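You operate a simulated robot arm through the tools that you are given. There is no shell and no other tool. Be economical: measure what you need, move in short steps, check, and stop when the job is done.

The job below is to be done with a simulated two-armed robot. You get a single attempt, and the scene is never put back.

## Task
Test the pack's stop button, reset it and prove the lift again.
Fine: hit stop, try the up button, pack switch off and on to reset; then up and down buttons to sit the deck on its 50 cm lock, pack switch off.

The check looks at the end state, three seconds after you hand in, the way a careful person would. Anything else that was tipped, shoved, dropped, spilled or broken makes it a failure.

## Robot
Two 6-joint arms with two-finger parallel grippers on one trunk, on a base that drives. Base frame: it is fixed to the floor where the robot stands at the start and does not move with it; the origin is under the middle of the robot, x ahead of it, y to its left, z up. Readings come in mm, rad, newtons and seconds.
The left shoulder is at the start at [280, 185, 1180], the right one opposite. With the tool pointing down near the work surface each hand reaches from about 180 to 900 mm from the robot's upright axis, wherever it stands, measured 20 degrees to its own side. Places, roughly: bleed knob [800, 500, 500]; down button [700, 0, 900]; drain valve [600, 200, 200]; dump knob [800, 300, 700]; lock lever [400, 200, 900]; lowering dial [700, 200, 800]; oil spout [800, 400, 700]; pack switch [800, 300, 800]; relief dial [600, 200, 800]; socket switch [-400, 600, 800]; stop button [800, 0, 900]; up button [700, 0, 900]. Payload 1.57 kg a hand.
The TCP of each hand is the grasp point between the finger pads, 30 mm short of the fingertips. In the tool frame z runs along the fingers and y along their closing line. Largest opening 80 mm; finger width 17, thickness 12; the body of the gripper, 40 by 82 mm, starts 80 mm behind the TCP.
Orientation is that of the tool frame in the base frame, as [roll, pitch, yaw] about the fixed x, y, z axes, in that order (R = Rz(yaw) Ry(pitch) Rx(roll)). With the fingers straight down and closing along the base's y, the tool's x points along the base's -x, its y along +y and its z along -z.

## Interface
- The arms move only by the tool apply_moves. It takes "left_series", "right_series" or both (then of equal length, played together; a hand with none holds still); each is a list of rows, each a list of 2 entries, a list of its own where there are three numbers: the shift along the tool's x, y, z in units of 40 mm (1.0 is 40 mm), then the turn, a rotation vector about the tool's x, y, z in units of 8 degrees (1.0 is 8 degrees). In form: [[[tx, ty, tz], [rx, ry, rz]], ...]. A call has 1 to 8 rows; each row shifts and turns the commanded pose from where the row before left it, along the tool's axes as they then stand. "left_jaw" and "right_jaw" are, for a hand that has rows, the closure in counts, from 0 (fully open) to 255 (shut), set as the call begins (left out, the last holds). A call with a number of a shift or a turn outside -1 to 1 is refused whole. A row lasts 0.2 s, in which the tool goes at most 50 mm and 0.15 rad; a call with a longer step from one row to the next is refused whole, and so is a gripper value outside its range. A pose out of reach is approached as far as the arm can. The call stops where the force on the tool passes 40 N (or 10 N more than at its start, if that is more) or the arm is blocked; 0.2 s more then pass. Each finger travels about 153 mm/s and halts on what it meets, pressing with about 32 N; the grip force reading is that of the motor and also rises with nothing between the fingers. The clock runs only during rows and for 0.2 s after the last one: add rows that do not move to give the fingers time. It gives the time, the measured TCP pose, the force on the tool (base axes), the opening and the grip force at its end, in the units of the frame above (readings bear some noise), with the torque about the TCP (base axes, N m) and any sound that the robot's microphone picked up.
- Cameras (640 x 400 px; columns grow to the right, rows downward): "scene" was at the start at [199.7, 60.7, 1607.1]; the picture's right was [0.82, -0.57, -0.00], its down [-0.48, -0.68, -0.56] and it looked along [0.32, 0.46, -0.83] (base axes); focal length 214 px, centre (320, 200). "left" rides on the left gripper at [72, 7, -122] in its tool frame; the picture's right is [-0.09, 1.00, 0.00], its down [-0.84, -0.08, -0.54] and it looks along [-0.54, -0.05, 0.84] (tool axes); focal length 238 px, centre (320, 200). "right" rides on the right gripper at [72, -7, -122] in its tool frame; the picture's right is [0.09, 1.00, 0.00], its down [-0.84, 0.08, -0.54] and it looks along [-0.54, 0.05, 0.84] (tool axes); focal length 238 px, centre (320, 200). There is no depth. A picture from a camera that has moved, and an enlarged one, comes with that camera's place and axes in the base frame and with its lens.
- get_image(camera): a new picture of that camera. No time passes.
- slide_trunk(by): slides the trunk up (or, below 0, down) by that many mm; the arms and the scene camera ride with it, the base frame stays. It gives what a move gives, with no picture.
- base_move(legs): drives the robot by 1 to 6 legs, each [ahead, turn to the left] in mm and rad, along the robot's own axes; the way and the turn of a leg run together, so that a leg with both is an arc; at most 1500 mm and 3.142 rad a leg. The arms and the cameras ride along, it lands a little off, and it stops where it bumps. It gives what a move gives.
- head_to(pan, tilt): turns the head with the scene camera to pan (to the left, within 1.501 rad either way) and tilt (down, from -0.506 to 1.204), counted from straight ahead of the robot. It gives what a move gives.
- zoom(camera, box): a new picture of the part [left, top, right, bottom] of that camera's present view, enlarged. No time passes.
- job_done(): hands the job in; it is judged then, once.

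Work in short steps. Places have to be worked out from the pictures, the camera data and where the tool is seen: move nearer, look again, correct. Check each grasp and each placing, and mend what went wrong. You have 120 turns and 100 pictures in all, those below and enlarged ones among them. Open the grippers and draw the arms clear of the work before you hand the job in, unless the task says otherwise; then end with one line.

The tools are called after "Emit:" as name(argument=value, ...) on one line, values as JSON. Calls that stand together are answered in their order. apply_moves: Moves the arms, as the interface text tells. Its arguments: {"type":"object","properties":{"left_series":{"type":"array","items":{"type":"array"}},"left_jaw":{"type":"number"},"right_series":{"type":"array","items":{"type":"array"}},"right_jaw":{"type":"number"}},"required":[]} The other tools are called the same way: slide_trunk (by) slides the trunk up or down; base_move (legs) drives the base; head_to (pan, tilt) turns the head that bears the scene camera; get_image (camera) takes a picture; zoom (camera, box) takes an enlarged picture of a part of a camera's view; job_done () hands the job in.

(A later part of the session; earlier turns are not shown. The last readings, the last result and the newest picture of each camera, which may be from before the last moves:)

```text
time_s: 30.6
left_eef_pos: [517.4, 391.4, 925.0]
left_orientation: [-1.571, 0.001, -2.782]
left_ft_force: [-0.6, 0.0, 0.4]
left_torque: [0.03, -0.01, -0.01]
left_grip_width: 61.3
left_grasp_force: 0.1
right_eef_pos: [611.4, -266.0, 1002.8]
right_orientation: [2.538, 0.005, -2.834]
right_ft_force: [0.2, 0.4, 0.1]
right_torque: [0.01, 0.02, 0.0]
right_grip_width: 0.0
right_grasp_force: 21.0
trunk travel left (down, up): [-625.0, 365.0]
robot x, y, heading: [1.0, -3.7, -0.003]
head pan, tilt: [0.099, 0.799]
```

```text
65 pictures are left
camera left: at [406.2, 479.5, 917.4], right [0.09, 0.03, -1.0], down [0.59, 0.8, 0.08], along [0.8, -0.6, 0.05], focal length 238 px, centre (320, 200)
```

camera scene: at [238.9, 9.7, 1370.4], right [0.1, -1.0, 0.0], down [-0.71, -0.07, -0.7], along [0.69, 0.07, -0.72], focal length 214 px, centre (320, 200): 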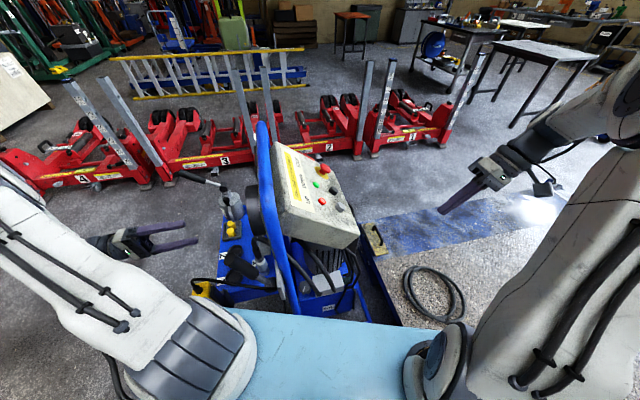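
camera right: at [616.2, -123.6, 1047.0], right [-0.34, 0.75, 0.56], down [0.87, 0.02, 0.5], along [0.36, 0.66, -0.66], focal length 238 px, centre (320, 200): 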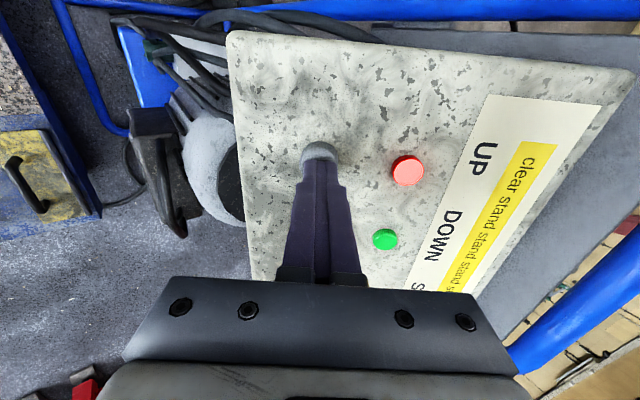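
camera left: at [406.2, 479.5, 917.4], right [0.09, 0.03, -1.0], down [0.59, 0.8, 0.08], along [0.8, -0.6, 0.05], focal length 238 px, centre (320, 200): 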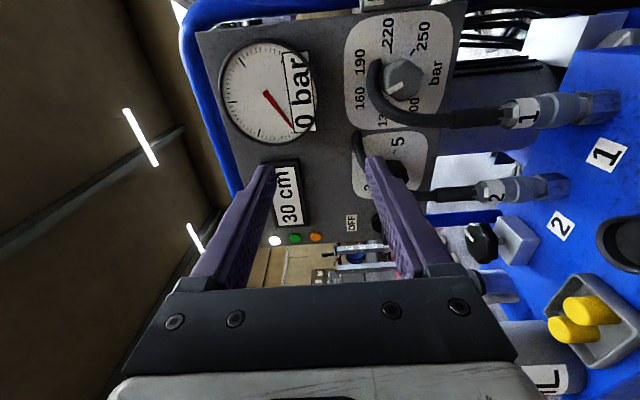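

Now I'll slide along the board to in front of the switch, keeping ~230 mm away from it.

Emit:
apply_moves(left_series=[[[-0.89, 0.5, 0], [0, 0, 0]], [[-0.89, 0.5, 0], [0, 0, 0]], [[-0.89, 0.5, 0], [0, 0, 0]], [[-0.89, 0.5, 0], [0, 0, 0]], [[-0.89, 0.5, 0], [0, 0, 0]], [[-0.89, 0.5, 0], [0, 0, 0]]])

Emit:
get_image(camera="left")

Emit:
get_image(camera="scene")

```text
time_s: 32.0
left_eef_pos: [700.8, 438.6, 814.6]
left_orientation: [-1.572, 0.0, -2.778]
left_ft_force: [-0.6, -0.3, 0.0]
left_torque: [-0.03, -0.02, -0.02]
left_grip_width: 61.2
left_grasp_force: 0.0
left hand out of reach, approached as far as the arm can: row 5, 6
right_eef_pos: [612.7, -265.2, 1002.0]
right_orientation: [2.539, 0.004, -2.831]
right_ft_force: [0.2, 0.3, 0.7]
right_torque: [-0.02, 0.03, -0.01]
right_grip_width: 0.1
right_grasp_force: 21.2
trunk travel left (down, up): [-625.0, 365.0]
robot x, y, heading: [-0.8, 0.4, -0.001]
head pan, tilt: [0.099, 0.799]
```

```text
64 pictures are left
camera left: at [589.1, 526.5, 807.3], right [0.08, 0.03, -1.0], down [0.59, 0.8, 0.08], along [0.8, -0.59, 0.05], focal length 238 px, centre (320, 200)
```

left: 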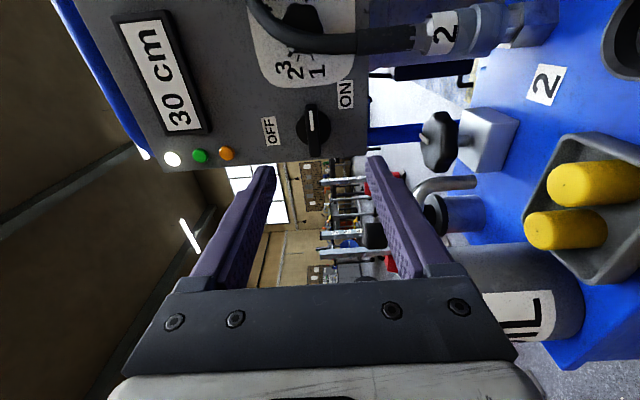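

```text
63 pictures are left
camera scene: at [238.7, 9.7, 1370.5], right [0.1, -1.0, 0.0], down [-0.71, -0.07, -0.7], along [0.69, 0.07, -0.72], focal length 214 px, centre (320, 200)
```

scene: 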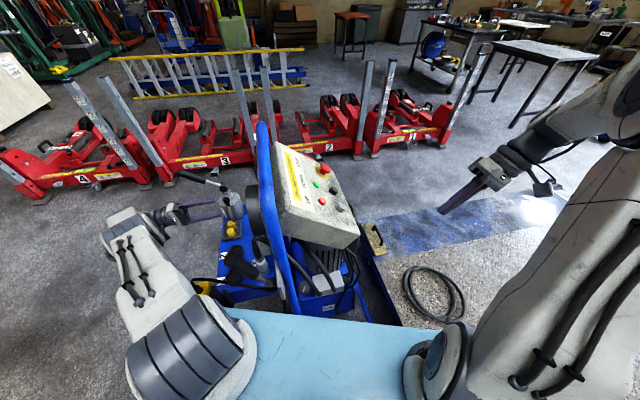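

The switch handle lies ~22 mm in −x, −6 mm in y, ~210 mm ahead in the tool frame. I'll close half of that distance and re-check.

Emit:
apply_moves(left_series=[[[0, 0, 0.9], [0, 0, 0]], [[-0.28, -0.07, 0.8], [0, 0, 0]], [[-0.28, -0.07, 0.8], [0, 0, 0]]], left_jaw=30)

Emit:
get_image(camera="left")

```text
time_s: 32.9
left_eef_pos: [757.3, 351.5, 817.7]
left_orientation: [-1.571, 0.0, -2.781]
left_ft_force: [0.7, 0.4, -1.0]
left_torque: [-0.02, 0.01, -0.04]
left_grip_width: 70.7
left_grasp_force: 0.1
right_eef_pos: [611.1, -264.4, 1002.2]
right_orientation: [2.539, 0.007, -2.832]
right_ft_force: [-0.2, 0.6, -0.2]
right_torque: [-0.05, 0.04, 0.03]
right_grip_width: 0.0
right_grasp_force: 21.4
trunk travel left (down, up): [-625.0, 365.0]
robot x, y, heading: [2.4, -1.5, -0.002]
head pan, tilt: [0.099, 0.799]
```

```text
62 pictures are left
camera left: at [645.3, 440.4, 810.1], right [0.09, 0.03, -1.0], down [0.59, 0.8, 0.08], along [0.8, -0.6, 0.05], focal length 238 px, centre (320, 200)
```

left: 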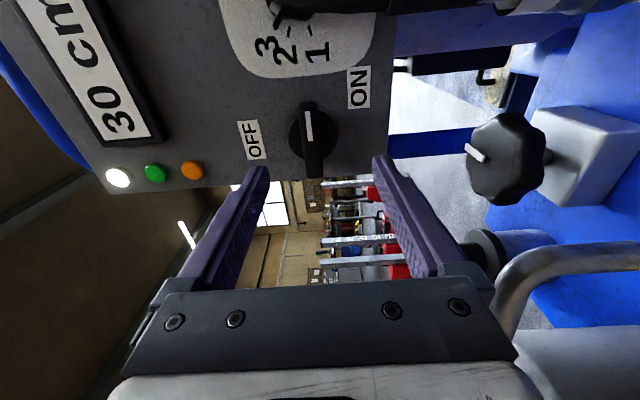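

I'll zoom on the switch to fix the handle's axis before closing in.

Emit:
zoom(camera="left", box=[230, 60, 400, 190])

```text
3.08 times, centred on (315, 125) of left
camera zoom: at [645.3, 440.4, 810.1], right [0.09, 0.03, -1.0], down [0.59, 0.8, 0.08], along [0.8, -0.6, 0.05], focal length 733 px, centre (335, 431)
```

zoom: 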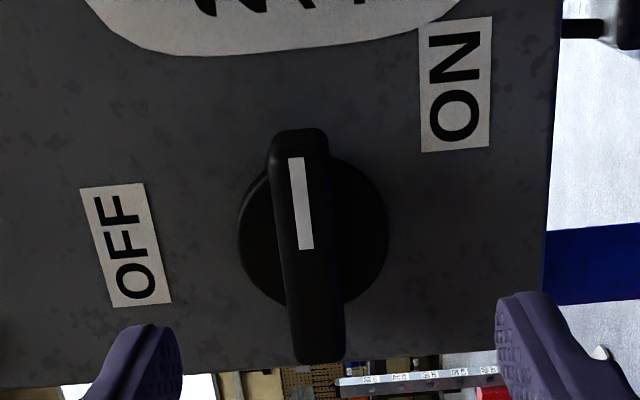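

Handle is ~15 mm thick, ~75 mm long, centred at tool x≈+5, y≈−6, front face z≈70. I'll centre and advance 35 mm, then check.

Emit:
apply_moves(left_series=[[[0.12, -0.15, 0.3], [0, 0, 0]], [[0, 0, 0.5], [0, 0, 0]], [[0, 0, 0], [0, 0, 0]]])

Emit:
zoom(camera="left", box=[200, 60, 430, 260])

```text
time_s: 33.6
left_eef_pos: [766.0, 322.2, 825.7]
left_orientation: [-1.571, 0.0, -2.779]
left_ft_force: [0.4, 0.3, -0.2]
left_torque: [0.02, -0.03, 0.02]
left_grip_width: 70.6
left_grasp_force: 0.1
right_eef_pos: [610.8, -265.4, 1002.2]
right_orientation: [2.538, 0.006, -2.834]
right_ft_force: [0.1, 0.5, -0.2]
right_torque: [0.04, 0.04, 0.03]
right_grip_width: 0.0
right_grasp_force: 21.3
trunk travel left (down, up): [-625.0, 365.0]
robot x, y, heading: [-0.5, 0.2, -0.003]
head pan, tilt: [0.099, 0.799]
```

```text
2.00 times, centred on (315, 160) of left
camera zoom: at [654.1, 410.3, 817.9], right [0.09, 0.03, -1.0], down [0.59, 0.8, 0.08], along [0.8, -0.6, 0.05], focal length 477 px, centre (330, 280)
```

zoom: 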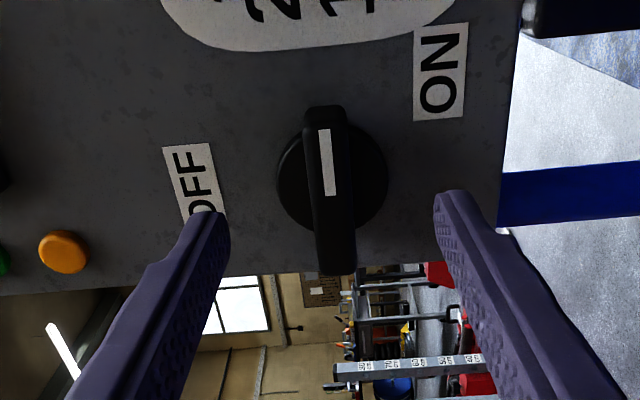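

Handle is centred within ~2 mm; its face is ~50 mm ahead of TCP. Advance 34 mm then close gently on it.

Emit:
apply_moves(left_series=[[[0.05, 0.03, 0.45], [0, 0, 0]], [[0, 0, 0.4], [0, 0, 0]], [[0, 0, 0], [0, 0, 0]]])

Emit:
zoom(camera="left", box=[200, 60, 430, 260])

```text
time_s: 34.5
left_eef_pos: [775.5, 288.1, 824.1]
left_orientation: [-1.571, -0.001, -2.783]
left_ft_force: [-0.1, 0.0, 0.3]
left_torque: [0.01, -0.02, -0.01]
left_grip_width: 70.6
left_grasp_force: 0.1
right_eef_pos: [612.1, -265.6, 1001.6]
right_orientation: [2.537, 0.004, -2.833]
right_ft_force: [-0.6, -0.5, 0.2]
right_torque: [0.02, -0.01, -0.02]
right_grip_width: 0.0
right_grasp_force: 21.3
trunk travel left (down, up): [-625.0, 365.0]
robot x, y, heading: [-3.6, 0.0, -0.005]
head pan, tilt: [0.099, 0.799]
```

```text
2.00 times, centred on (315, 160) of left
camera zoom: at [664.0, 378.5, 816.3], right [0.09, 0.03, -1.0], down [0.59, 0.8, 0.08], along [0.8, -0.6, 0.05], focal length 477 px, centre (330, 280)
```

zoom: 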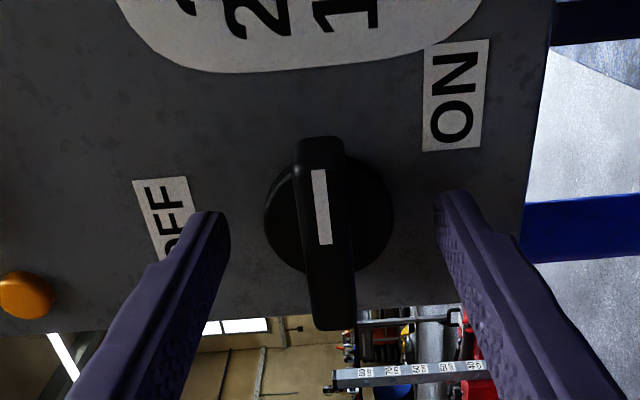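

Fingers straddle the handle with ~15 mm overlap, centred. Closing.

Emit:
apply_moves(left_series=[[[0, 0, 0.1], [0, 0, 0]], [[0, 0, 0], [0, 0, 0]], [[0, 0, 0], [0, 0, 0]], [[0, 0, 0], [0, 0, 0]]], left_jaw=255)

Emit:
zoom(camera="left", box=[200, 60, 430, 260])

```text
time_s: 35.5
left_eef_pos: [776.5, 287.1, 824.7]
left_orientation: [-1.571, -0.001, -2.781]
left_ft_force: [-6.0, 9.7, 1.4]
left_torque: [0.1, 0.05, -0.45]
left_grip_width: 16.0
left_grasp_force: 31.7
right_eef_pos: [611.2, -265.9, 1001.7]
right_orientation: [2.537, 0.006, -2.83]
right_ft_force: [0.0, 0.5, 0.2]
right_torque: [0.01, 0.0, -0.03]
right_grip_width: 0.0
right_grasp_force: 20.7
trunk travel left (down, up): [-625.0, 365.0]
robot x, y, heading: [-0.6, -0.4, -0.005]
head pan, tilt: [0.099, 0.799]
```

```text
2.00 times, centred on (315, 160) of left
camera zoom: at [665.3, 375.7, 817.2], right [0.09, 0.03, -1.0], down [0.59, 0.8, 0.08], along [0.8, -0.6, 0.05], focal length 477 px, centre (330, 280)
```

zoom: 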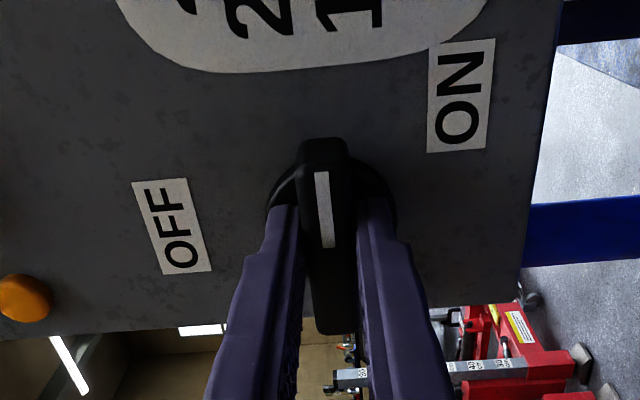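

Firm grip (16 mm). The slight push (11 N) means the tips touch the base; I'll ease back 3 mm and turn the knob toward OFF (tool −z rotation) in part.

Emit:
apply_moves(left_series=[[[0, 0, -0.08], [0, 0, 0]], [[0, 0, 0], [0, 0, -0.5]], [[0, 0, 0], [0, 0, -0.5]], [[0, 0, 0], [0, 0, -0.5]], [[0, 0, 0], [0, 0, -0.5]], [[0, 0, 0], [0, 0, -0.5]], [[0, 0, 0], [0, 0, -0.5]]])

Emit:
zoom(camera="left", box=[200, 60, 430, 260])

```text
time_s: 37.0
left_eef_pos: [776.1, 287.8, 828.7]
left_orientation: [-1.568, -0.417, -2.783]
left_ft_force: [10.7, -17.7, 25.5]
left_torque: [0.47, 0.03, 0.12]
left_grip_width: 16.3
left_grasp_force: 31.5
right_eef_pos: [611.4, -266.0, 1003.0]
right_orientation: [2.538, 0.007, -2.834]
right_ft_force: [-0.5, -0.5, 0.1]
right_torque: [-0.01, 0.01, 0.02]
right_grip_width: 0.0
right_grasp_force: 20.5
trunk travel left (down, up): [-625.0, 365.0]
robot x, y, heading: [-0.5, -1.5, -0.003]
head pan, tilt: [0.099, 0.799]
```

```text
2.00 times, centred on (315, 160) of left
camera zoom: at [668.6, 378.4, 848.7], right [-0.3, -0.11, -0.95], down [0.55, 0.79, -0.27], along [0.78, -0.61, -0.17], focal length 477 px, centre (330, 280)
```

zoom: 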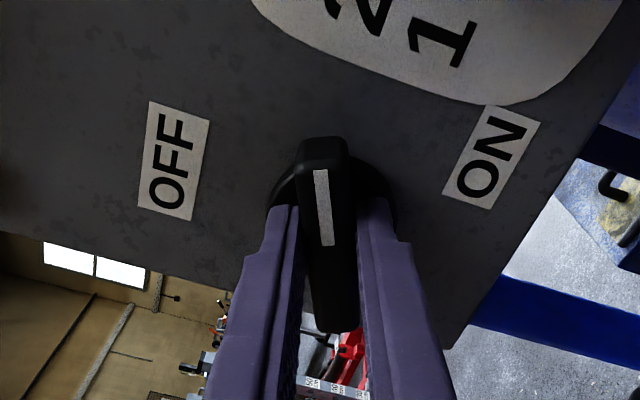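

Knob follows. The upward force tells me the knob axis is ~10 mm off my TCP along the handle, so I'll add a small compensating shift with each turn step.

Emit:
apply_moves(left_series=[[[0, -0.1, 0.05], [0, 0, 0]], [[0, -0.03, 0], [0, 0, -0.8]], [[0, -0.03, 0], [0, 0, -0.8]], [[0, -0.03, 0], [0, 0, -0.8]], [[0, -0.03, 0], [0, 0, -0.8]], [[0, 0, 0], [0, 0, 0]]])

```text
time_s: 38.5
left_eef_pos: [778.8, 288.6, 828.8]
left_orientation: [-1.581, -0.874, -2.78]
left_ft_force: [-27.5, -0.5, -17.5]
left_torque: [1.06, 0.55, -0.67]
left_grip_width: 16.3
left_grasp_force: 31.2
right_eef_pos: [611.3, -264.3, 1002.7]
right_orientation: [2.537, 0.004, -2.831]
right_ft_force: [0.2, -0.5, 0.9]
right_torque: [0.01, -0.03, -0.02]
right_grip_width: 0.3
right_grasp_force: 21.5
trunk travel left (down, up): [-625.0, 365.0]
robot x, y, heading: [1.9, 1.4, 0.002]
head pan, tilt: [0.099, 0.799]
```

Force is now along +y tool, so I over-compensated; shift back and continue turning without the extra shift.

Emit:
apply_moves(left_series=[[[0, 0.11, 0], [0, 0, 0]], [[0, 0, 0], [0, 0, -0.8]], [[0, 0, 0], [0, 0, -0.8]], [[0, 0, 0], [0, 0, -0.8]], [[0, 0, 0], [0, 0, 0]]])

Emit:
zoom(camera="left", box=[120, 40, 520, 290])

```text
time_s: 39.6
left_eef_pos: [779.1, 289.4, 830.2]
left_orientation: [-1.57, -1.199, -2.776]
left_ft_force: [0.3, 17.1, -6.3]
left_torque: [1.09, 0.42, -0.28]
left_grip_width: 16.5
left_grasp_force: 31.5
right_eef_pos: [611.6, -265.0, 1002.7]
right_orientation: [2.538, 0.004, -2.83]
right_ft_force: [0.4, 0.2, -0.7]
right_torque: [0.02, -0.01, -0.03]
right_grip_width: 0.1
right_grasp_force: 21.0
trunk travel left (down, up): [-625.0, 365.0]
robot x, y, heading: [2.7, 4.9, -0.002]
head pan, tilt: [0.099, 0.799]
```

```text
1.60 times, centred on (320, 165) of left
camera zoom: at [704.8, 391.6, 893.3], right [-0.84, -0.32, -0.45], down [0.16, 0.64, -0.75], along [0.53, -0.7, -0.48], focal length 381 px, centre (320, 256)
```

zoom: 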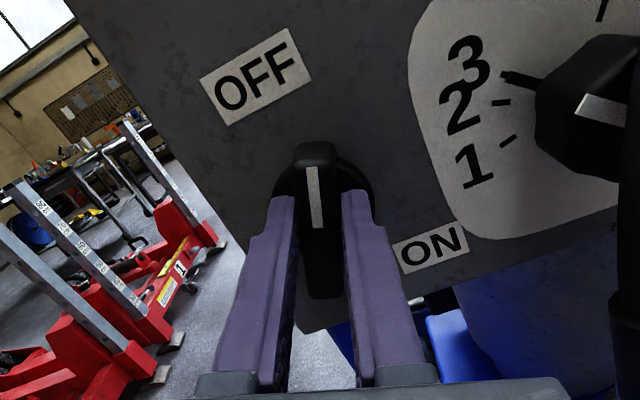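

At 69°, forces fine. Continue the last ~20° to OFF.

Emit:
apply_moves(left_series=[[[0, 0, -0.03], [0, 0, -0.7]], [[0, 0, 0], [0, 0, -0.7]], [[0, 0, 0], [0, 0, -0.7]], [[0, 0, 0], [0, 0, -0.5]], [[0, 0, 0], [0, 0, 0]]])

Emit:
get_image(camera="left")

```text
time_s: 40.9
left_eef_pos: [781.5, 290.1, 830.2]
left_orientation: [-1.451, -1.561, -2.891]
left_ft_force: [35.3, 6.8, 4.9]
left_torque: [0.87, 0.09, -0.17]
left_grip_width: 16.8
left_grasp_force: 32.0
right_eef_pos: [612.1, -265.2, 1001.4]
right_orientation: [2.537, 0.005, -2.834]
right_ft_force: [0.6, 0.2, 0.4]
right_torque: [0.05, -0.01, 0.01]
right_grip_width: 0.2
right_grasp_force: 21.8
trunk travel left (down, up): [-625.0, 365.0]
robot x, y, heading: [2.7, 1.6, -0.001]
head pan, tilt: [0.099, 0.799]
```

```text
55 pictures are left
camera left: at [729.3, 400.8, 900.9], right [-0.93, -0.36, -0.1], down [-0.12, 0.54, -0.84], along [0.35, -0.77, -0.54], focal length 238 px, centre (320, 200)
```

left: 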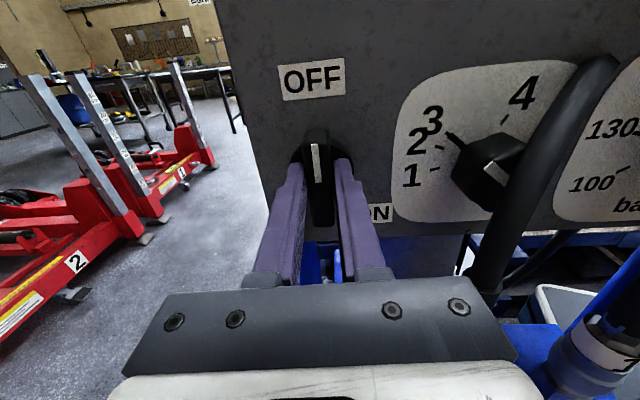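

The handle points at OFF. I'll release and back off to read the display and lamps.

Emit:
apply_moves(left_series=[[[0, -0.08, 0], [0, 0, 0]], [[0, 0, 0], [0, 0, 0]], [[0, 0, 0], [0, 0, 0]]], left_jaw=30)

Emit:
apply_moves(left_series=[[[0, 0, -1], [0, 0, 0]], [[-0.2, 0, -1], [0, 0, 0]], [[-0.5, 0, -0.5], [0, 0, 0]]])

Emit:
get_image(camera="left")

```text
time_s: 41.6
left_eef_pos: [779.5, 290.7, 829.3]
left_orientation: [-1.537, -1.566, -2.818]
left_ft_force: [0.9, 1.4, 0.0]
left_torque: [0.03, 0.02, -0.02]
left_grip_width: 70.7
left_grasp_force: 0.1
right_eef_pos: [611.6, -265.7, 1002.5]
right_orientation: [2.537, 0.005, -2.833]
right_ft_force: [-0.5, -0.2, -0.1]
right_torque: [0.01, 0.03, -0.02]
right_grip_width: 0.2
right_grasp_force: 21.2
trunk travel left (down, up): [-625.0, 365.0]
robot x, y, heading: [-2.5, 1.7, -0.009]
head pan, tilt: [0.099, 0.799]
```

```text
time_s: 42.5
left_eef_pos: [745.0, 384.3, 800.1]
left_orientation: [-1.588, -1.563, -2.765]
left_ft_force: [-0.2, 0.4, 0.0]
left_torque: [0.0, -0.02, 0.01]
left_grip_width: 70.6
left_grasp_force: 0.1
right_eef_pos: [611.4, -266.8, 1003.0]
right_orientation: [2.539, 0.004, -2.83]
right_ft_force: [0.3, -0.3, -0.7]
right_torque: [0.04, -0.01, 0.03]
right_grip_width: 0.5
right_grasp_force: 21.2
trunk travel left (down, up): [-625.0, 365.0]
robot x, y, heading: [0.3, -0.9, -0.002]
head pan, tilt: [0.099, 0.799]
```

```text
54 pictures are left
camera left: at [693.2, 495.7, 871.6], right [-0.93, -0.35, -0.1], down [-0.11, 0.54, -0.84], along [0.35, -0.77, -0.54], focal length 238 px, centre (320, 200)
```

left: 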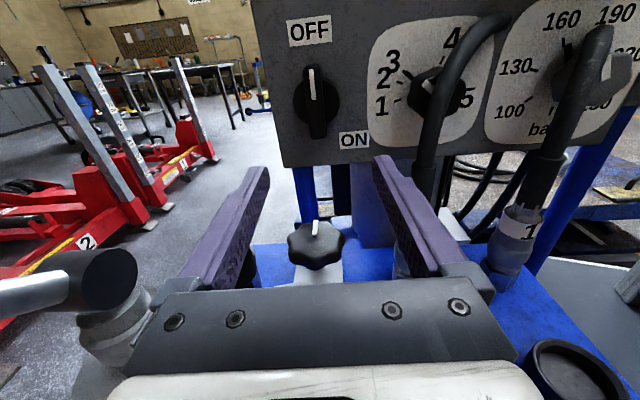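

The knob stands at OFF. I'll raise the hand to see the lamps and the display.

Emit:
apply_moves(left_series=[[[1, 0, 0], [0, 0, 0]], [[1, 0, 0], [0, 0, 0]], [[1, 0, 0], [0, 0, 0]], [[1, 0, 0], [0, 0, 0]]])

Emit:
get_image(camera="left")

```text
time_s: 43.5
left_eef_pos: [743.8, 383.6, 965.5]
left_orientation: [-1.62, -1.564, -2.729]
left_ft_force: [0.8, 0.0, 0.3]
left_torque: [-0.02, -0.02, 0.02]
left_grip_width: 70.8
left_grasp_force: 0.0
right_eef_pos: [612.0, -265.4, 1001.8]
right_orientation: [2.538, 0.006, -2.833]
right_ft_force: [0.7, 0.1, -0.1]
right_torque: [0.05, 0.01, 0.02]
right_grip_width: 0.0
right_grasp_force: 21.5
trunk travel left (down, up): [-625.0, 365.0]
robot x, y, heading: [-1.3, -2.2, -0.003]
head pan, tilt: [0.099, 0.799]
```

```text
53 pictures are left
camera left: at [693.8, 495.5, 1037.1], right [-0.93, -0.35, -0.1], down [-0.11, 0.54, -0.84], along [0.35, -0.77, -0.54], focal length 238 px, centre (320, 200)
```

left: 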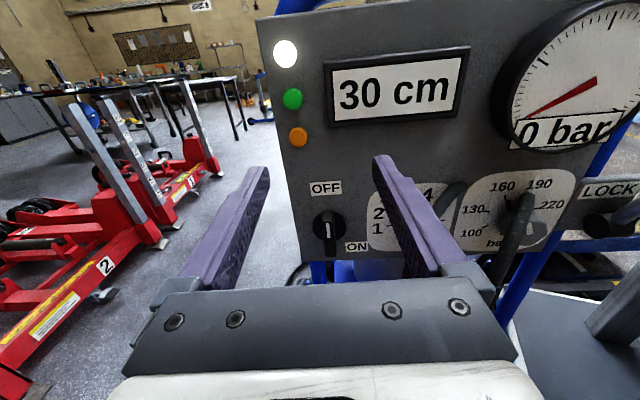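

White is mains, green stays off as the switch is off. The knob axis works out at z≈825; I'll go back, grip the vertical handle exactly on its axis.

Emit:
apply_moves(left_series=[[[-0.88, 0, 0], [0, 0, 0]], [[-0.88, 0, 0], [0, 0, 0]], [[-0.88, 0, 0], [0, 0, 0]], [[-0.88, 0, 0], [0, 0, 0]], [[0, 0, 0.8], [0, 0, 0]], [[0, 0, 0.7], [0, 0, 0]], [[0, 0, 0], [0, 0, 0]]])

Emit:
get_image(camera="left")

```text
time_s: 45.0
left_eef_pos: [766.9, 328.1, 822.7]
left_orientation: [-1.644, -1.563, -2.706]
left_ft_force: [-0.4, 0.2, -0.3]
left_torque: [0.0, 0.01, 0.01]
left_grip_width: 70.4
left_grasp_force: 0.1
right_eef_pos: [612.2, -266.3, 1002.4]
right_orientation: [2.537, 0.006, -2.832]
right_ft_force: [-0.2, -0.1, 0.0]
right_torque: [0.0, 0.0, 0.02]
right_grip_width: 0.1
right_grasp_force: 21.6
trunk travel left (down, up): [-625.0, 365.0]
robot x, y, heading: [-0.9, -1.6, -0.006]
head pan, tilt: [0.099, 0.799]
```

```text
52 pictures are left
camera left: at [715.8, 439.7, 891.8], right [-0.93, -0.35, -0.1], down [-0.11, 0.54, -0.84], along [0.35, -0.77, -0.54], focal length 238 px, centre (320, 200)
```

left: 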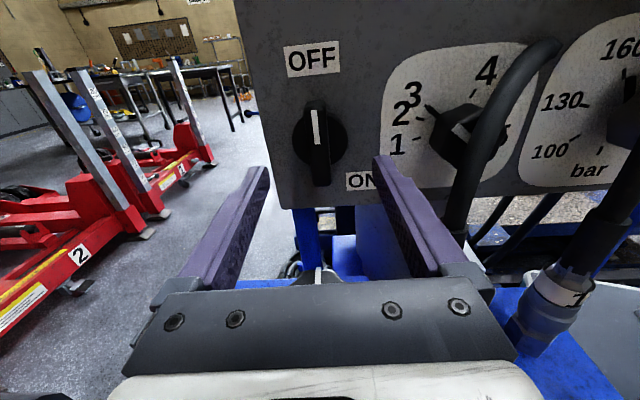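

Aligned with the knob. Advance 38 mm and close.

Emit:
apply_moves(left_series=[[[0, 0, 0.5], [0, 0, 0]], [[0, 0, 0.46], [0, 0, 0]], [[0, 0, 0], [0, 0, 0]]])

Emit:
apply_moves(left_series=[[[0, 0, 0], [0, 0, 0]], [[0, 0, 0], [0, 0, 0]], [[0, 0, 0], [0, 0, 0]]], left_jaw=255)

```text
time_s: 45.9
left_eef_pos: [779.4, 291.5, 822.1]
left_orientation: [-1.595, -1.563, -2.753]
left_ft_force: [-0.2, 0.1, -1.1]
left_torque: [0.02, 0.01, 0.01]
left_grip_width: 70.7
left_grasp_force: 0.0
right_eef_pos: [612.7, -264.3, 1001.6]
right_orientation: [2.535, 0.004, -2.833]
right_ft_force: [0.1, 0.0, 0.1]
right_torque: [0.02, 0.0, 0.03]
right_grip_width: 0.0
right_grasp_force: 21.6
trunk travel left (down, up): [-625.0, 365.0]
robot x, y, heading: [0.6, -3.5, -0.006]
head pan, tilt: [0.099, 0.799]
```

```text
time_s: 46.6
left_eef_pos: [780.0, 292.8, 822.2]
left_orientation: [-1.622, -1.564, -2.729]
left_ft_force: [10.8, 2.5, 1.0]
left_torque: [0.04, 0.05, -0.46]
left_grip_width: 16.6
left_grasp_force: 31.3
right_eef_pos: [613.4, -264.8, 1002.8]
right_orientation: [2.539, 0.006, -2.833]
right_ft_force: [-0.1, 0.4, -0.1]
right_torque: [0.01, 0.02, 0.02]
right_grip_width: 0.2
right_grasp_force: 21.1
trunk travel left (down, up): [-625.0, 365.0]
robot x, y, heading: [-4.6, 0.4, -0.002]
head pan, tilt: [0.099, 0.799]
```

Gripped. Turning back toward ON (+z), first half.

Emit:
apply_moves(left_series=[[[0, -0.03, 0], [0, 0, 0]], [[0, 0, 0], [0, 0, 0.8]], [[0, 0, 0], [0, 0, 0.8]], [[0, 0, 0], [0, 0, 0.8]], [[0, 0, 0], [0, 0, 0.8]], [[0, 0, 0], [0, 0, 0.8]], [[0, 0, 0], [0, 0, 0.8]], [[0, 0, 0], [0, 0, 0]]])

```text
time_s: 48.5
left_eef_pos: [781.8, 293.0, 822.4]
left_orientation: [-1.566, -0.89, -2.778]
left_ft_force: [16.0, 10.3, 17.3]
left_torque: [-0.28, -0.06, -0.52]
left_grip_width: 16.4
left_grasp_force: 31.9
right_eef_pos: [612.1, -265.2, 1002.4]
right_orientation: [2.537, 0.004, -2.831]
right_ft_force: [-0.1, 1.2, 0.2]
right_torque: [-0.01, 0.01, 0.01]
right_grip_width: 0.0
right_grasp_force: 21.8
trunk travel left (down, up): [-625.0, 365.0]
robot x, y, heading: [1.6, 0.1, -0.008]
head pan, tilt: [0.099, 0.799]
```

Small correction (y −3 mm) and finish the turn.

Emit:
apply_moves(left_series=[[[0, -0.07, 0], [0, 0, 0]], [[0, 0, 0], [0, 0, 0.8]], [[0, 0, 0], [0, 0, 0.8]], [[0, 0, 0], [0, 0, 0.8]], [[0, 0, 0], [0, 0, 0.8]], [[0, 0, 0], [0, 0, 0.8]], [[0, 0, 0], [0, 0, 0.8]], [[0, 0, 0], [0, 0, 0.8]]])

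```text
time_s: 50.2
left_eef_pos: [783.8, 292.4, 823.8]
left_orientation: [-1.568, -0.107, -2.777]
left_ft_force: [11.6, 9.2, 22.4]
left_torque: [0.05, 0.02, -0.61]
left_grip_width: 15.8
left_grasp_force: 31.6
right_eef_pos: [610.7, -265.2, 1002.9]
right_orientation: [2.539, 0.007, -2.831]
right_ft_force: [0.0, 0.4, 0.3]
right_torque: [0.01, 0.01, -0.01]
right_grip_width: 0.1
right_grasp_force: 21.3
trunk travel left (down, up): [-625.0, 365.0]
robot x, y, heading: [-1.5, -0.7, -0.001]
head pan, tilt: [0.099, 0.799]
```

Six degrees left; finish, then release and check the lamps.

Emit:
apply_moves(left_series=[[[0, -0.05, 0], [0, 0, 0.4]], [[0, 0, 0], [0, 0, 0.5]], [[0, 0, 0], [0, 0, 0]]])

Emit:
apply_moves(left_series=[[[0, 0, 0], [0, 0, 0]], [[0, 0, 0], [0, 0, 0]], [[0, 0, -0.8], [0, 0, 0]], [[0, 0, -0.8], [0, 0, 0]], [[0, 0, -0.8], [0, 0, 0]]], left_jaw=30)

Emit:
get_image(camera="left")

```text
time_s: 51.0
left_eef_pos: [783.6, 293.5, 824.6]
left_orientation: [-1.569, 0.016, -2.774]
left_ft_force: [9.5, 11.9, 16.0]
left_torque: [-0.02, 0.67, 0.83]
left_grip_width: 15.7
left_grasp_force: 31.2
right_eef_pos: [611.8, -265.6, 1002.6]
right_orientation: [2.537, 0.003, -2.832]
right_ft_force: [-0.9, 0.2, 0.5]
right_torque: [0.0, -0.02, -0.04]
right_grip_width: 0.2
right_grasp_force: 21.3
trunk travel left (down, up): [-625.0, 365.0]
robot x, y, heading: [-0.9, 1.7, 0.002]
head pan, tilt: [0.099, 0.799]
```

```text
time_s: 52.2
left_eef_pos: [747.5, 384.4, 822.1]
left_orientation: [-1.571, 0.015, -2.782]
left_ft_force: [0.2, 0.2, -0.8]
left_torque: [0.01, 0.02, 0.0]
left_grip_width: 70.3
left_grasp_force: 0.1
right_eef_pos: [613.2, -266.2, 1001.2]
right_orientation: [2.538, 0.005, -2.832]
right_ft_force: [-0.9, 0.1, -0.9]
right_torque: [-0.01, 0.02, 0.02]
right_grip_width: 0.4
right_grasp_force: 21.5
trunk travel left (down, up): [-625.0, 365.0]
robot x, y, heading: [0.6, -2.9, -0.003]
head pan, tilt: [0.099, 0.799]
```

```text
51 pictures are left
camera left: at [636.1, 473.7, 814.3], right [0.1, 0.04, -0.99], down [0.59, 0.8, 0.09], along [0.8, -0.6, 0.06], focal length 238 px, centre (320, 200)
```

left: 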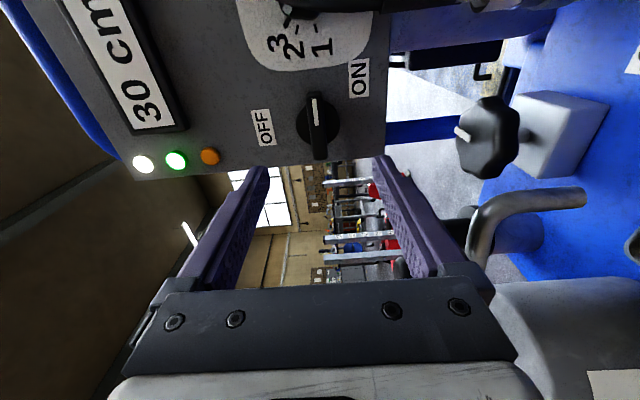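

Green lamp is lit again – reset worked, display 30 cm. I leave the left camera there to watch the display, and bring the right hand back over the up button.

Emit:
apply_moves(right_series=[[[-0.755, 0.89, 0], [0, 0, 0]], [[-0.755, 0.89, 0], [0, 0, 0]], [[-0.755, 0.89, 0], [0, 0, 0]], [[-0.755, 0.89, 0], [0, 0, 0]], [[0, 0, 0.9], [0, 0, 0]], [[0, 0, 0.9], [0, 0, 0]], [[0, 0, 0.9], [0, 0, 0]], [[0, 0, 0], [0, 0, 0]]])

Emit:
get_image(camera="right")

```text
time_s: 54.0
left_eef_pos: [747.3, 385.3, 822.2]
left_orientation: [-1.571, 0.014, -2.782]
left_ft_force: [0.0, -0.7, 0.1]
left_torque: [-0.03, 0.02, 0.01]
left_grip_width: 70.8
left_grasp_force: 0.1
right_eef_pos: [674.1, -59.3, 990.8]
right_orientation: [2.536, 0.005, -2.832]
right_ft_force: [-0.2, 0.6, -0.5]
right_torque: [-0.01, -0.05, 0.06]
right_grip_width: 0.0
right_grasp_force: 20.8
trunk travel left (down, up): [-625.0, 365.0]
robot x, y, heading: [4.1, -0.8, -0.003]
head pan, tilt: [0.099, 0.799]
```

```text
50 pictures are left
camera right: at [626.5, -153.1, 1087.8], right [-0.34, 0.75, 0.56], down [0.87, 0.02, 0.49], along [0.36, 0.66, -0.66], focal length 238 px, centre (320, 200)
```

right: 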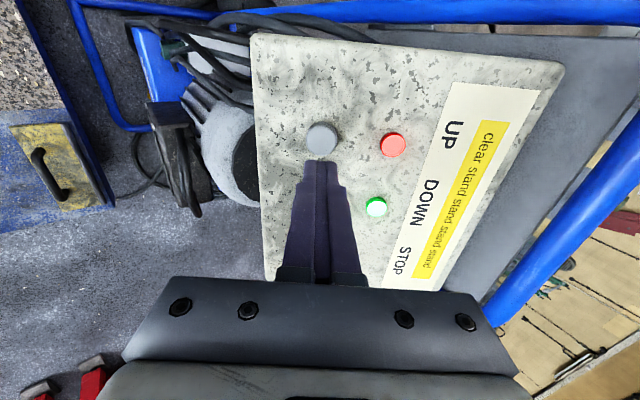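

~51 mm to contact. I'll approach, press the up button, hold for about 0.6 s, and read the display.

Emit:
apply_moves(right_series=[[[0.03, 0.08, 0.6], [0, 0, 0]], [[0, 0, 0.6], [0, 0, 0]], [[0, 0, 0.12], [0, 0, 0]], [[0, 0, 0.1], [0, 0, 0]], [[0, 0, 0], [0, 0, 0]], [[0, 0, 0], [0, 0, 0]]])

Emit:
get_image(camera="left")

```text
time_s: 55.5
left_eef_pos: [747.3, 384.6, 822.1]
left_orientation: [-1.572, 0.016, -2.78]
left_ft_force: [-0.4, 0.4, 0.4]
left_torque: [-0.01, -0.04, -0.02]
left_grip_width: 70.8
left_grasp_force: 0.0
right_eef_pos: [661.8, -26.2, 948.6]
right_orientation: [2.539, 0.007, -2.833]
right_ft_force: [2.5, 0.0, 3.1]
right_torque: [0.06, -0.03, -0.05]
right_grip_width: 0.3
right_grasp_force: 21.3
trunk travel left (down, up): [-625.0, 365.0]
robot x, y, heading: [-2.3, -3.5, -0.001]
head pan, tilt: [0.099, 0.799]
heard: click
```

```text
49 pictures are left
camera left: at [636.1, 473.6, 814.2], right [0.1, 0.04, -0.99], down [0.59, 0.8, 0.09], along [0.8, -0.6, 0.06], focal length 238 px, centre (320, 200)
```

left: 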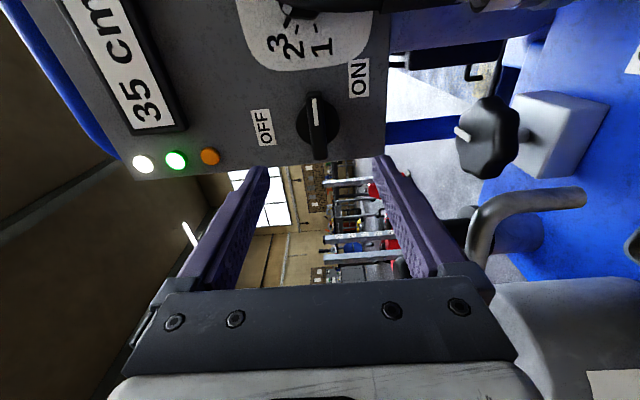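

It's rising: 35 cm and still pressed. Hold for a short while more and read again.

Emit:
apply_moves(right_series=[[[0, 0, 0], [0, 0, 0]], [[0, 0, 0], [0, 0, 0]]])

Emit:
zoom(camera="left", box=[60, 0, 400, 200])

```text
time_s: 56.0
left_eef_pos: [747.9, 385.5, 823.1]
left_orientation: [-1.572, 0.013, -2.782]
left_ft_force: [0.3, 0.1, -0.2]
left_torque: [0.0, -0.01, 0.0]
left_grip_width: 70.4
left_grasp_force: 0.0
right_eef_pos: [661.1, -25.8, 948.5]
right_orientation: [2.538, 0.006, -2.833]
right_ft_force: [1.4, -0.8, 2.0]
right_torque: [0.05, 0.03, 0.01]
right_grip_width: 0.1
right_grasp_force: 21.7
trunk travel left (down, up): [-625.0, 365.0]
robot x, y, heading: [-0.5, 0.4, -0.001]
head pan, tilt: [0.099, 0.799]
```

```text
1.88 times, centred on (230, 100) of left
camera zoom: at [636.1, 473.6, 814.2], right [0.1, 0.04, -0.99], down [0.59, 0.8, 0.09], along [0.8, -0.6, 0.06], focal length 449 px, centre (489, 388)
```

zoom: 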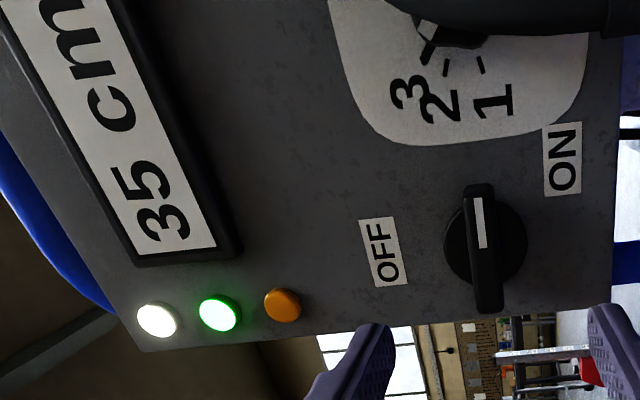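

Still 35 cm: perhaps a press is a jog step, or the button isn't fully held. Press 3 mm deeper and hold two rows.

Emit:
apply_moves(right_series=[[[0, 0, 0.08], [0, 0, 0]], [[0, 0, 0], [0, 0, 0]]])

Emit:
zoom(camera="left", box=[60, 0, 400, 200])

```text
time_s: 56.6
left_eef_pos: [748.4, 384.8, 822.8]
left_orientation: [-1.572, 0.013, -2.783]
left_ft_force: [-0.2, 0.1, 0.1]
left_torque: [0.04, -0.01, 0.05]
left_grip_width: 70.5
left_grasp_force: 0.0
right_eef_pos: [660.3, -25.9, 947.8]
right_orientation: [2.538, 0.005, -2.832]
right_ft_force: [-2.1, -5.8, 6.1]
right_torque: [-0.01, 0.12, 0.08]
right_grip_width: 0.0
right_grasp_force: 21.1
trunk travel left (down, up): [-625.0, 365.0]
robot x, y, heading: [4.8, 2.3, -0.003]
head pan, tilt: [0.099, 0.799]
```

```text
1.88 times, centred on (230, 100) of left
camera zoom: at [636.1, 473.3, 814.5], right [0.1, 0.04, -0.99], down [0.59, 0.8, 0.09], along [0.8, -0.6, 0.06], focal length 449 px, centre (489, 388)
```

zoom: 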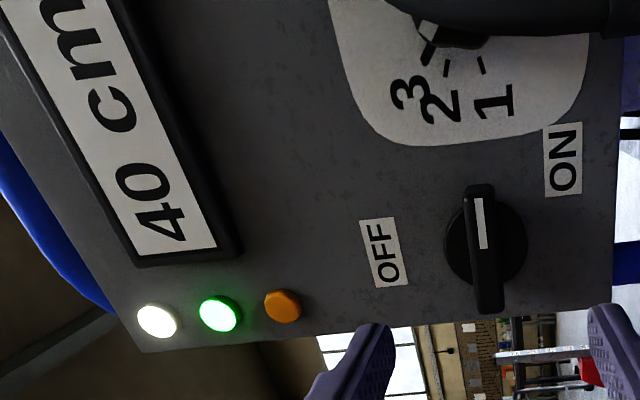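

40 cm now, rising continuously with a display in 5 cm steps. Hold two more rows.

Emit:
apply_moves(right_series=[[[0, 0, 0], [0, 0, 0]], [[0, 0, 0], [0, 0, 0]]])

Emit:
zoom(camera="left", box=[60, 0, 400, 200])

```text
time_s: 57.2
left_eef_pos: [745.8, 384.6, 822.8]
left_orientation: [-1.57, 0.014, -2.781]
left_ft_force: [-0.8, -0.1, 0.5]
left_torque: [0.0, 0.0, 0.0]
left_grip_width: 70.6
left_grasp_force: 0.1
right_eef_pos: [661.3, -23.6, 946.9]
right_orientation: [2.537, 0.007, -2.834]
right_ft_force: [-1.8, -5.5, 6.3]
right_torque: [0.0, 0.08, 0.11]
right_grip_width: 0.1
right_grasp_force: 21.4
trunk travel left (down, up): [-625.0, 365.0]
robot x, y, heading: [3.6, 0.5, -0.005]
head pan, tilt: [0.099, 0.799]
```

```text
1.88 times, centred on (230, 100) of left
camera zoom: at [636.0, 473.4, 814.4], right [0.1, 0.04, -0.99], down [0.59, 0.8, 0.09], along [0.8, -0.6, 0.06], focal length 449 px, centre (489, 388)
```

zoom: 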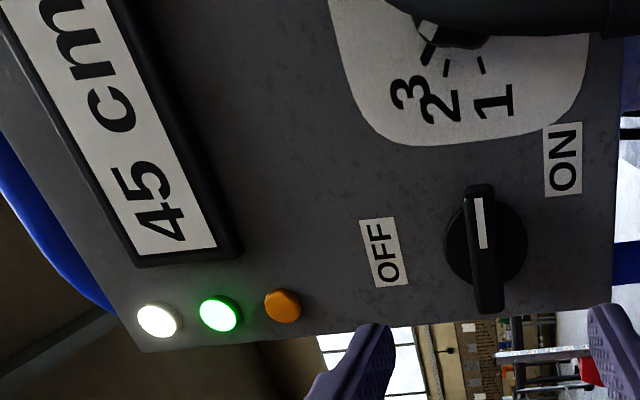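

45 cm. One more short hold.

Emit:
apply_moves(right_series=[[[0, 0, 0], [0, 0, 0]], [[0, 0, 0], [0, 0, 0]]])

Emit:
zoom(camera="left", box=[60, 0, 400, 200])

```text
time_s: 57.9
left_eef_pos: [747.9, 384.0, 822.5]
left_orientation: [-1.571, 0.013, -2.782]
left_ft_force: [0.2, -0.1, -0.8]
left_torque: [0.01, 0.0, 0.01]
left_grip_width: 70.5
left_grasp_force: 0.1
right_eef_pos: [660.1, -24.1, 946.3]
right_orientation: [2.539, 0.008, -2.832]
right_ft_force: [0.3, -5.5, 6.9]
right_torque: [0.02, 0.07, 0.03]
right_grip_width: 0.0
right_grasp_force: 21.1
trunk travel left (down, up): [-625.0, 365.0]
robot x, y, heading: [-0.9, 2.7, -0.0]
head pan, tilt: [0.099, 0.799]
```

```text
1.88 times, centred on (230, 100) of left
camera zoom: at [636.0, 473.5, 814.4], right [0.1, 0.04, -0.99], down [0.59, 0.8, 0.09], along [0.8, -0.6, 0.06], focal length 449 px, centre (489, 388)
```

zoom: 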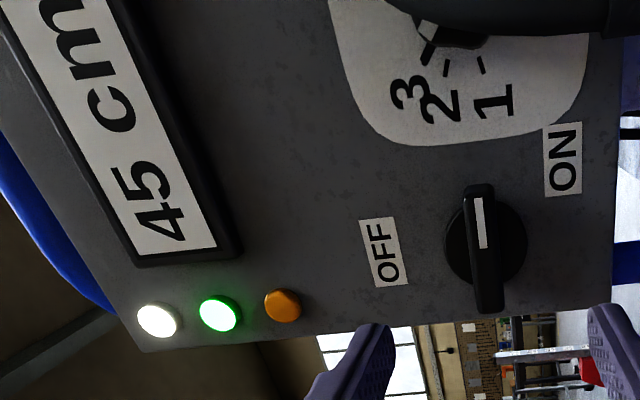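

Still 45; continue.

Emit:
apply_moves(right_series=[[[0, 0, 0], [0, 0, 0]], [[0, 0, 0], [0, 0, 0]]])

Emit:
zoom(camera="left", box=[60, 0, 400, 200])

```text
time_s: 58.5
left_eef_pos: [746.7, 384.8, 822.4]
left_orientation: [-1.571, 0.015, -2.783]
left_ft_force: [0.5, 0.2, 0.5]
left_torque: [-0.01, 0.01, 0.02]
left_grip_width: 70.8
left_grasp_force: 0.0
right_eef_pos: [661.2, -24.5, 948.2]
right_orientation: [2.539, 0.008, -2.832]
right_ft_force: [1.5, -4.9, 6.7]
right_torque: [0.01, 0.02, 0.02]
right_grip_width: 0.1
right_grasp_force: 21.4
trunk travel left (down, up): [-625.0, 365.0]
robot x, y, heading: [2.6, -0.2, -0.004]
head pan, tilt: [0.099, 0.799]
```

```text
1.88 times, centred on (230, 100) of left
camera zoom: at [636.0, 473.5, 814.4], right [0.1, 0.04, -0.99], down [0.59, 0.8, 0.09], along [0.8, -0.6, 0.06], focal length 449 px, centre (489, 388)
```

zoom: 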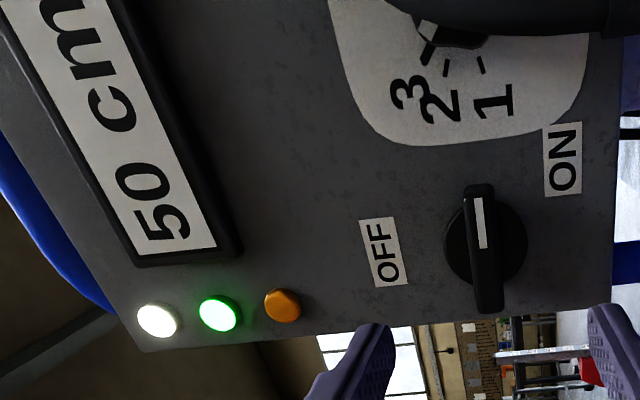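

50 cm displayed. At ~5.5 cm/s I want slightly over 50: hold one more row, then release, and check.

Emit:
apply_moves(right_series=[[[0, 0, 0], [0, 0, 0]], [[0, 0, 0], [0, 0, 0]], [[0, 0, -1], [0, 0, 0]], [[0, 0, -0.8], [0, 0, 0]]])

Emit:
zoom(camera="left", box=[60, 0, 400, 200])

Emit:
get_image(camera="right")

```text
time_s: 59.5
left_eef_pos: [747.4, 384.9, 823.4]
left_orientation: [-1.572, 0.014, -2.781]
left_ft_force: [0.1, 0.9, 0.1]
left_torque: [-0.01, -0.04, 0.0]
left_grip_width: 70.6
left_grasp_force: 0.0
right_eef_pos: [671.9, -64.6, 1007.8]
right_orientation: [2.537, 0.005, -2.832]
right_ft_force: [-0.6, 0.0, -0.3]
right_torque: [0.01, 0.03, 0.02]
right_grip_width: 0.1
right_grasp_force: 21.4
trunk travel left (down, up): [-625.0, 365.0]
robot x, y, heading: [0.8, 3.0, 0.001]
head pan, tilt: [0.099, 0.799]
```

```text
1.88 times, centred on (230, 100) of left
camera zoom: at [636.0, 473.8, 814.0], right [0.1, 0.04, -0.99], down [0.59, 0.8, 0.09], along [0.8, -0.6, 0.06], focal length 449 px, centre (489, 388)
```

zoom: 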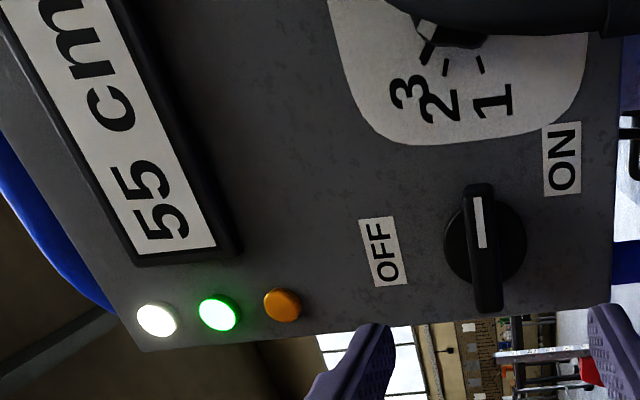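

```text
42 pictures are left
camera right: at [626.0, -159.5, 1104.1], right [-0.34, 0.75, 0.56], down [0.87, 0.02, 0.49], along [0.36, 0.66, -0.66], focal length 238 px, centre (320, 200)
```

right: 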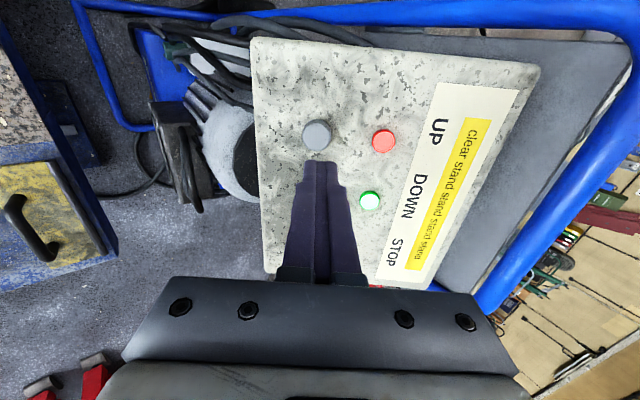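

55 cm shown (just above 52.5). Now move over the down button (~75 mm along the row) and look.

Emit:
apply_moves(right_series=[[[-0.95, 0.04, 0], [0, 0, 0]], [[-0.95, 0.04, 0], [0, 0, 0]], [[0, 0, 0], [0, 0, 0]]])

Emit:
get_image(camera="right")

Emit:
zoom(camera="scene", box=[240, 130, 380, 240])

```text
time_s: 60.2
left_eef_pos: [747.5, 385.2, 823.1]
left_orientation: [-1.572, 0.014, -2.783]
left_ft_force: [0.5, 0.0, 0.2]
left_torque: [0.01, -0.04, 0.03]
left_grip_width: 70.8
left_grasp_force: 0.1
right_eef_pos: [745.3, -38.7, 1005.2]
right_orientation: [2.537, 0.005, -2.834]
right_ft_force: [-0.7, 0.3, -0.2]
right_torque: [0.04, -0.01, 0.0]
right_grip_width: 0.2
right_grasp_force: 21.1
trunk travel left (down, up): [-625.0, 365.0]
robot x, y, heading: [0.7, 3.1, -0.002]
head pan, tilt: [0.099, 0.799]
```

```text
41 pictures are left
camera right: at [697.9, -133.2, 1101.6], right [-0.34, 0.75, 0.56], down [0.87, 0.02, 0.49], along [0.36, 0.66, -0.66], focal length 238 px, centre (320, 200)
```

right: 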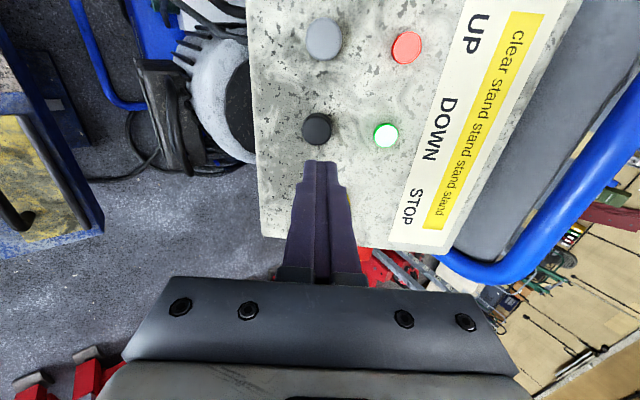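

```text
3.64 times, centred on (310, 185) of scene
camera zoom: at [239.0, 9.8, 1370.3], right [0.1, -1.0, 0.0], down [-0.71, -0.07, -0.7], along [0.69, 0.07, -0.72], focal length 780 px, centre (356, 254)
```

zoom: 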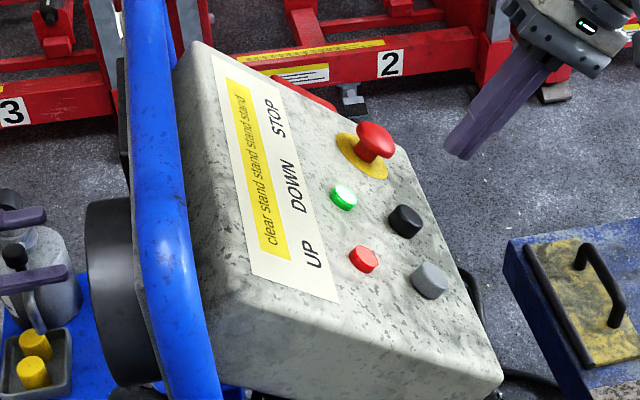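

Down button offset: x +5, y −2, ~70 mm ahead. Approach and press, holding about a second; then read the display.

Emit:
apply_moves(right_series=[[[0.12, -0.06, 0.8], [0, 0, 0]], [[0, 0, 0.8], [0, 0, 0]], [[0, 0, 0.2], [0, 0, 0]], [[0, 0, 0.12], [0, 0, 0]]])

Emit:
zoom(camera="left", box=[60, 0, 400, 200])

Emit:
get_image(camera="right")

```text
time_s: 61.2
left_eef_pos: [746.8, 383.8, 824.1]
left_orientation: [-1.57, 0.015, -2.782]
left_ft_force: [0.2, 0.2, 0.2]
left_torque: [0.03, -0.01, 0.03]
left_grip_width: 70.7
left_grasp_force: 0.0
right_eef_pos: [727.6, -2.1, 943.9]
right_orientation: [2.536, 0.009, -2.833]
right_ft_force: [-1.0, -14.1, 16.1]
right_torque: [-0.05, 0.2, 0.16]
right_grip_width: 0.0
right_grasp_force: 21.2
trunk travel left (down, up): [-625.0, 365.0]
robot x, y, heading: [1.2, -1.1, -0.006]
head pan, tilt: [0.099, 0.799]
heard: click
```

```text
1.88 times, centred on (230, 100) of left
camera zoom: at [636.2, 472.5, 815.1], right [0.1, 0.04, -0.99], down [0.59, 0.8, 0.09], along [0.8, -0.6, 0.06], focal length 449 px, centre (489, 388)
```

zoom: 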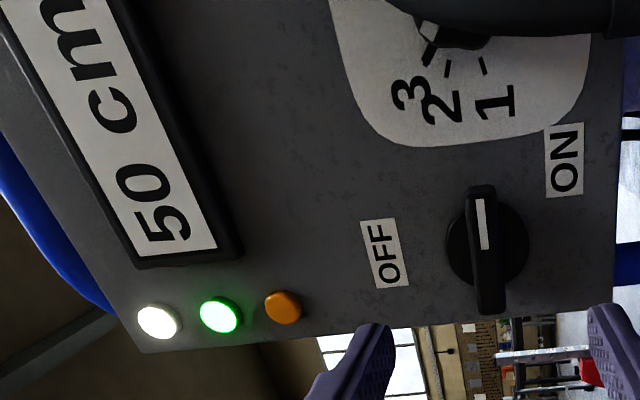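

```text
38 pictures are left
camera right: at [680.6, -96.2, 1041.1], right [-0.34, 0.75, 0.56], down [0.87, 0.02, 0.5], along [0.36, 0.66, -0.66], focal length 238 px, centre (320, 200)
```

right: 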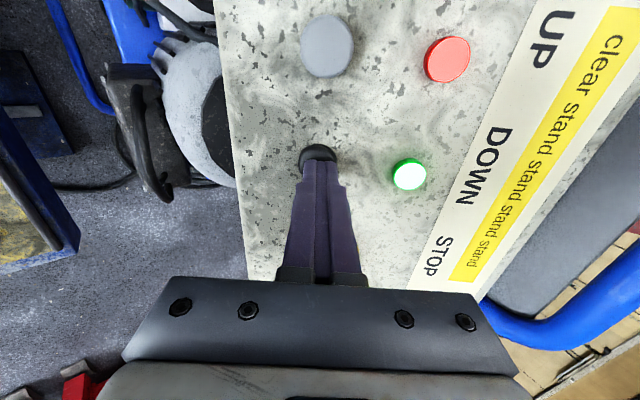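

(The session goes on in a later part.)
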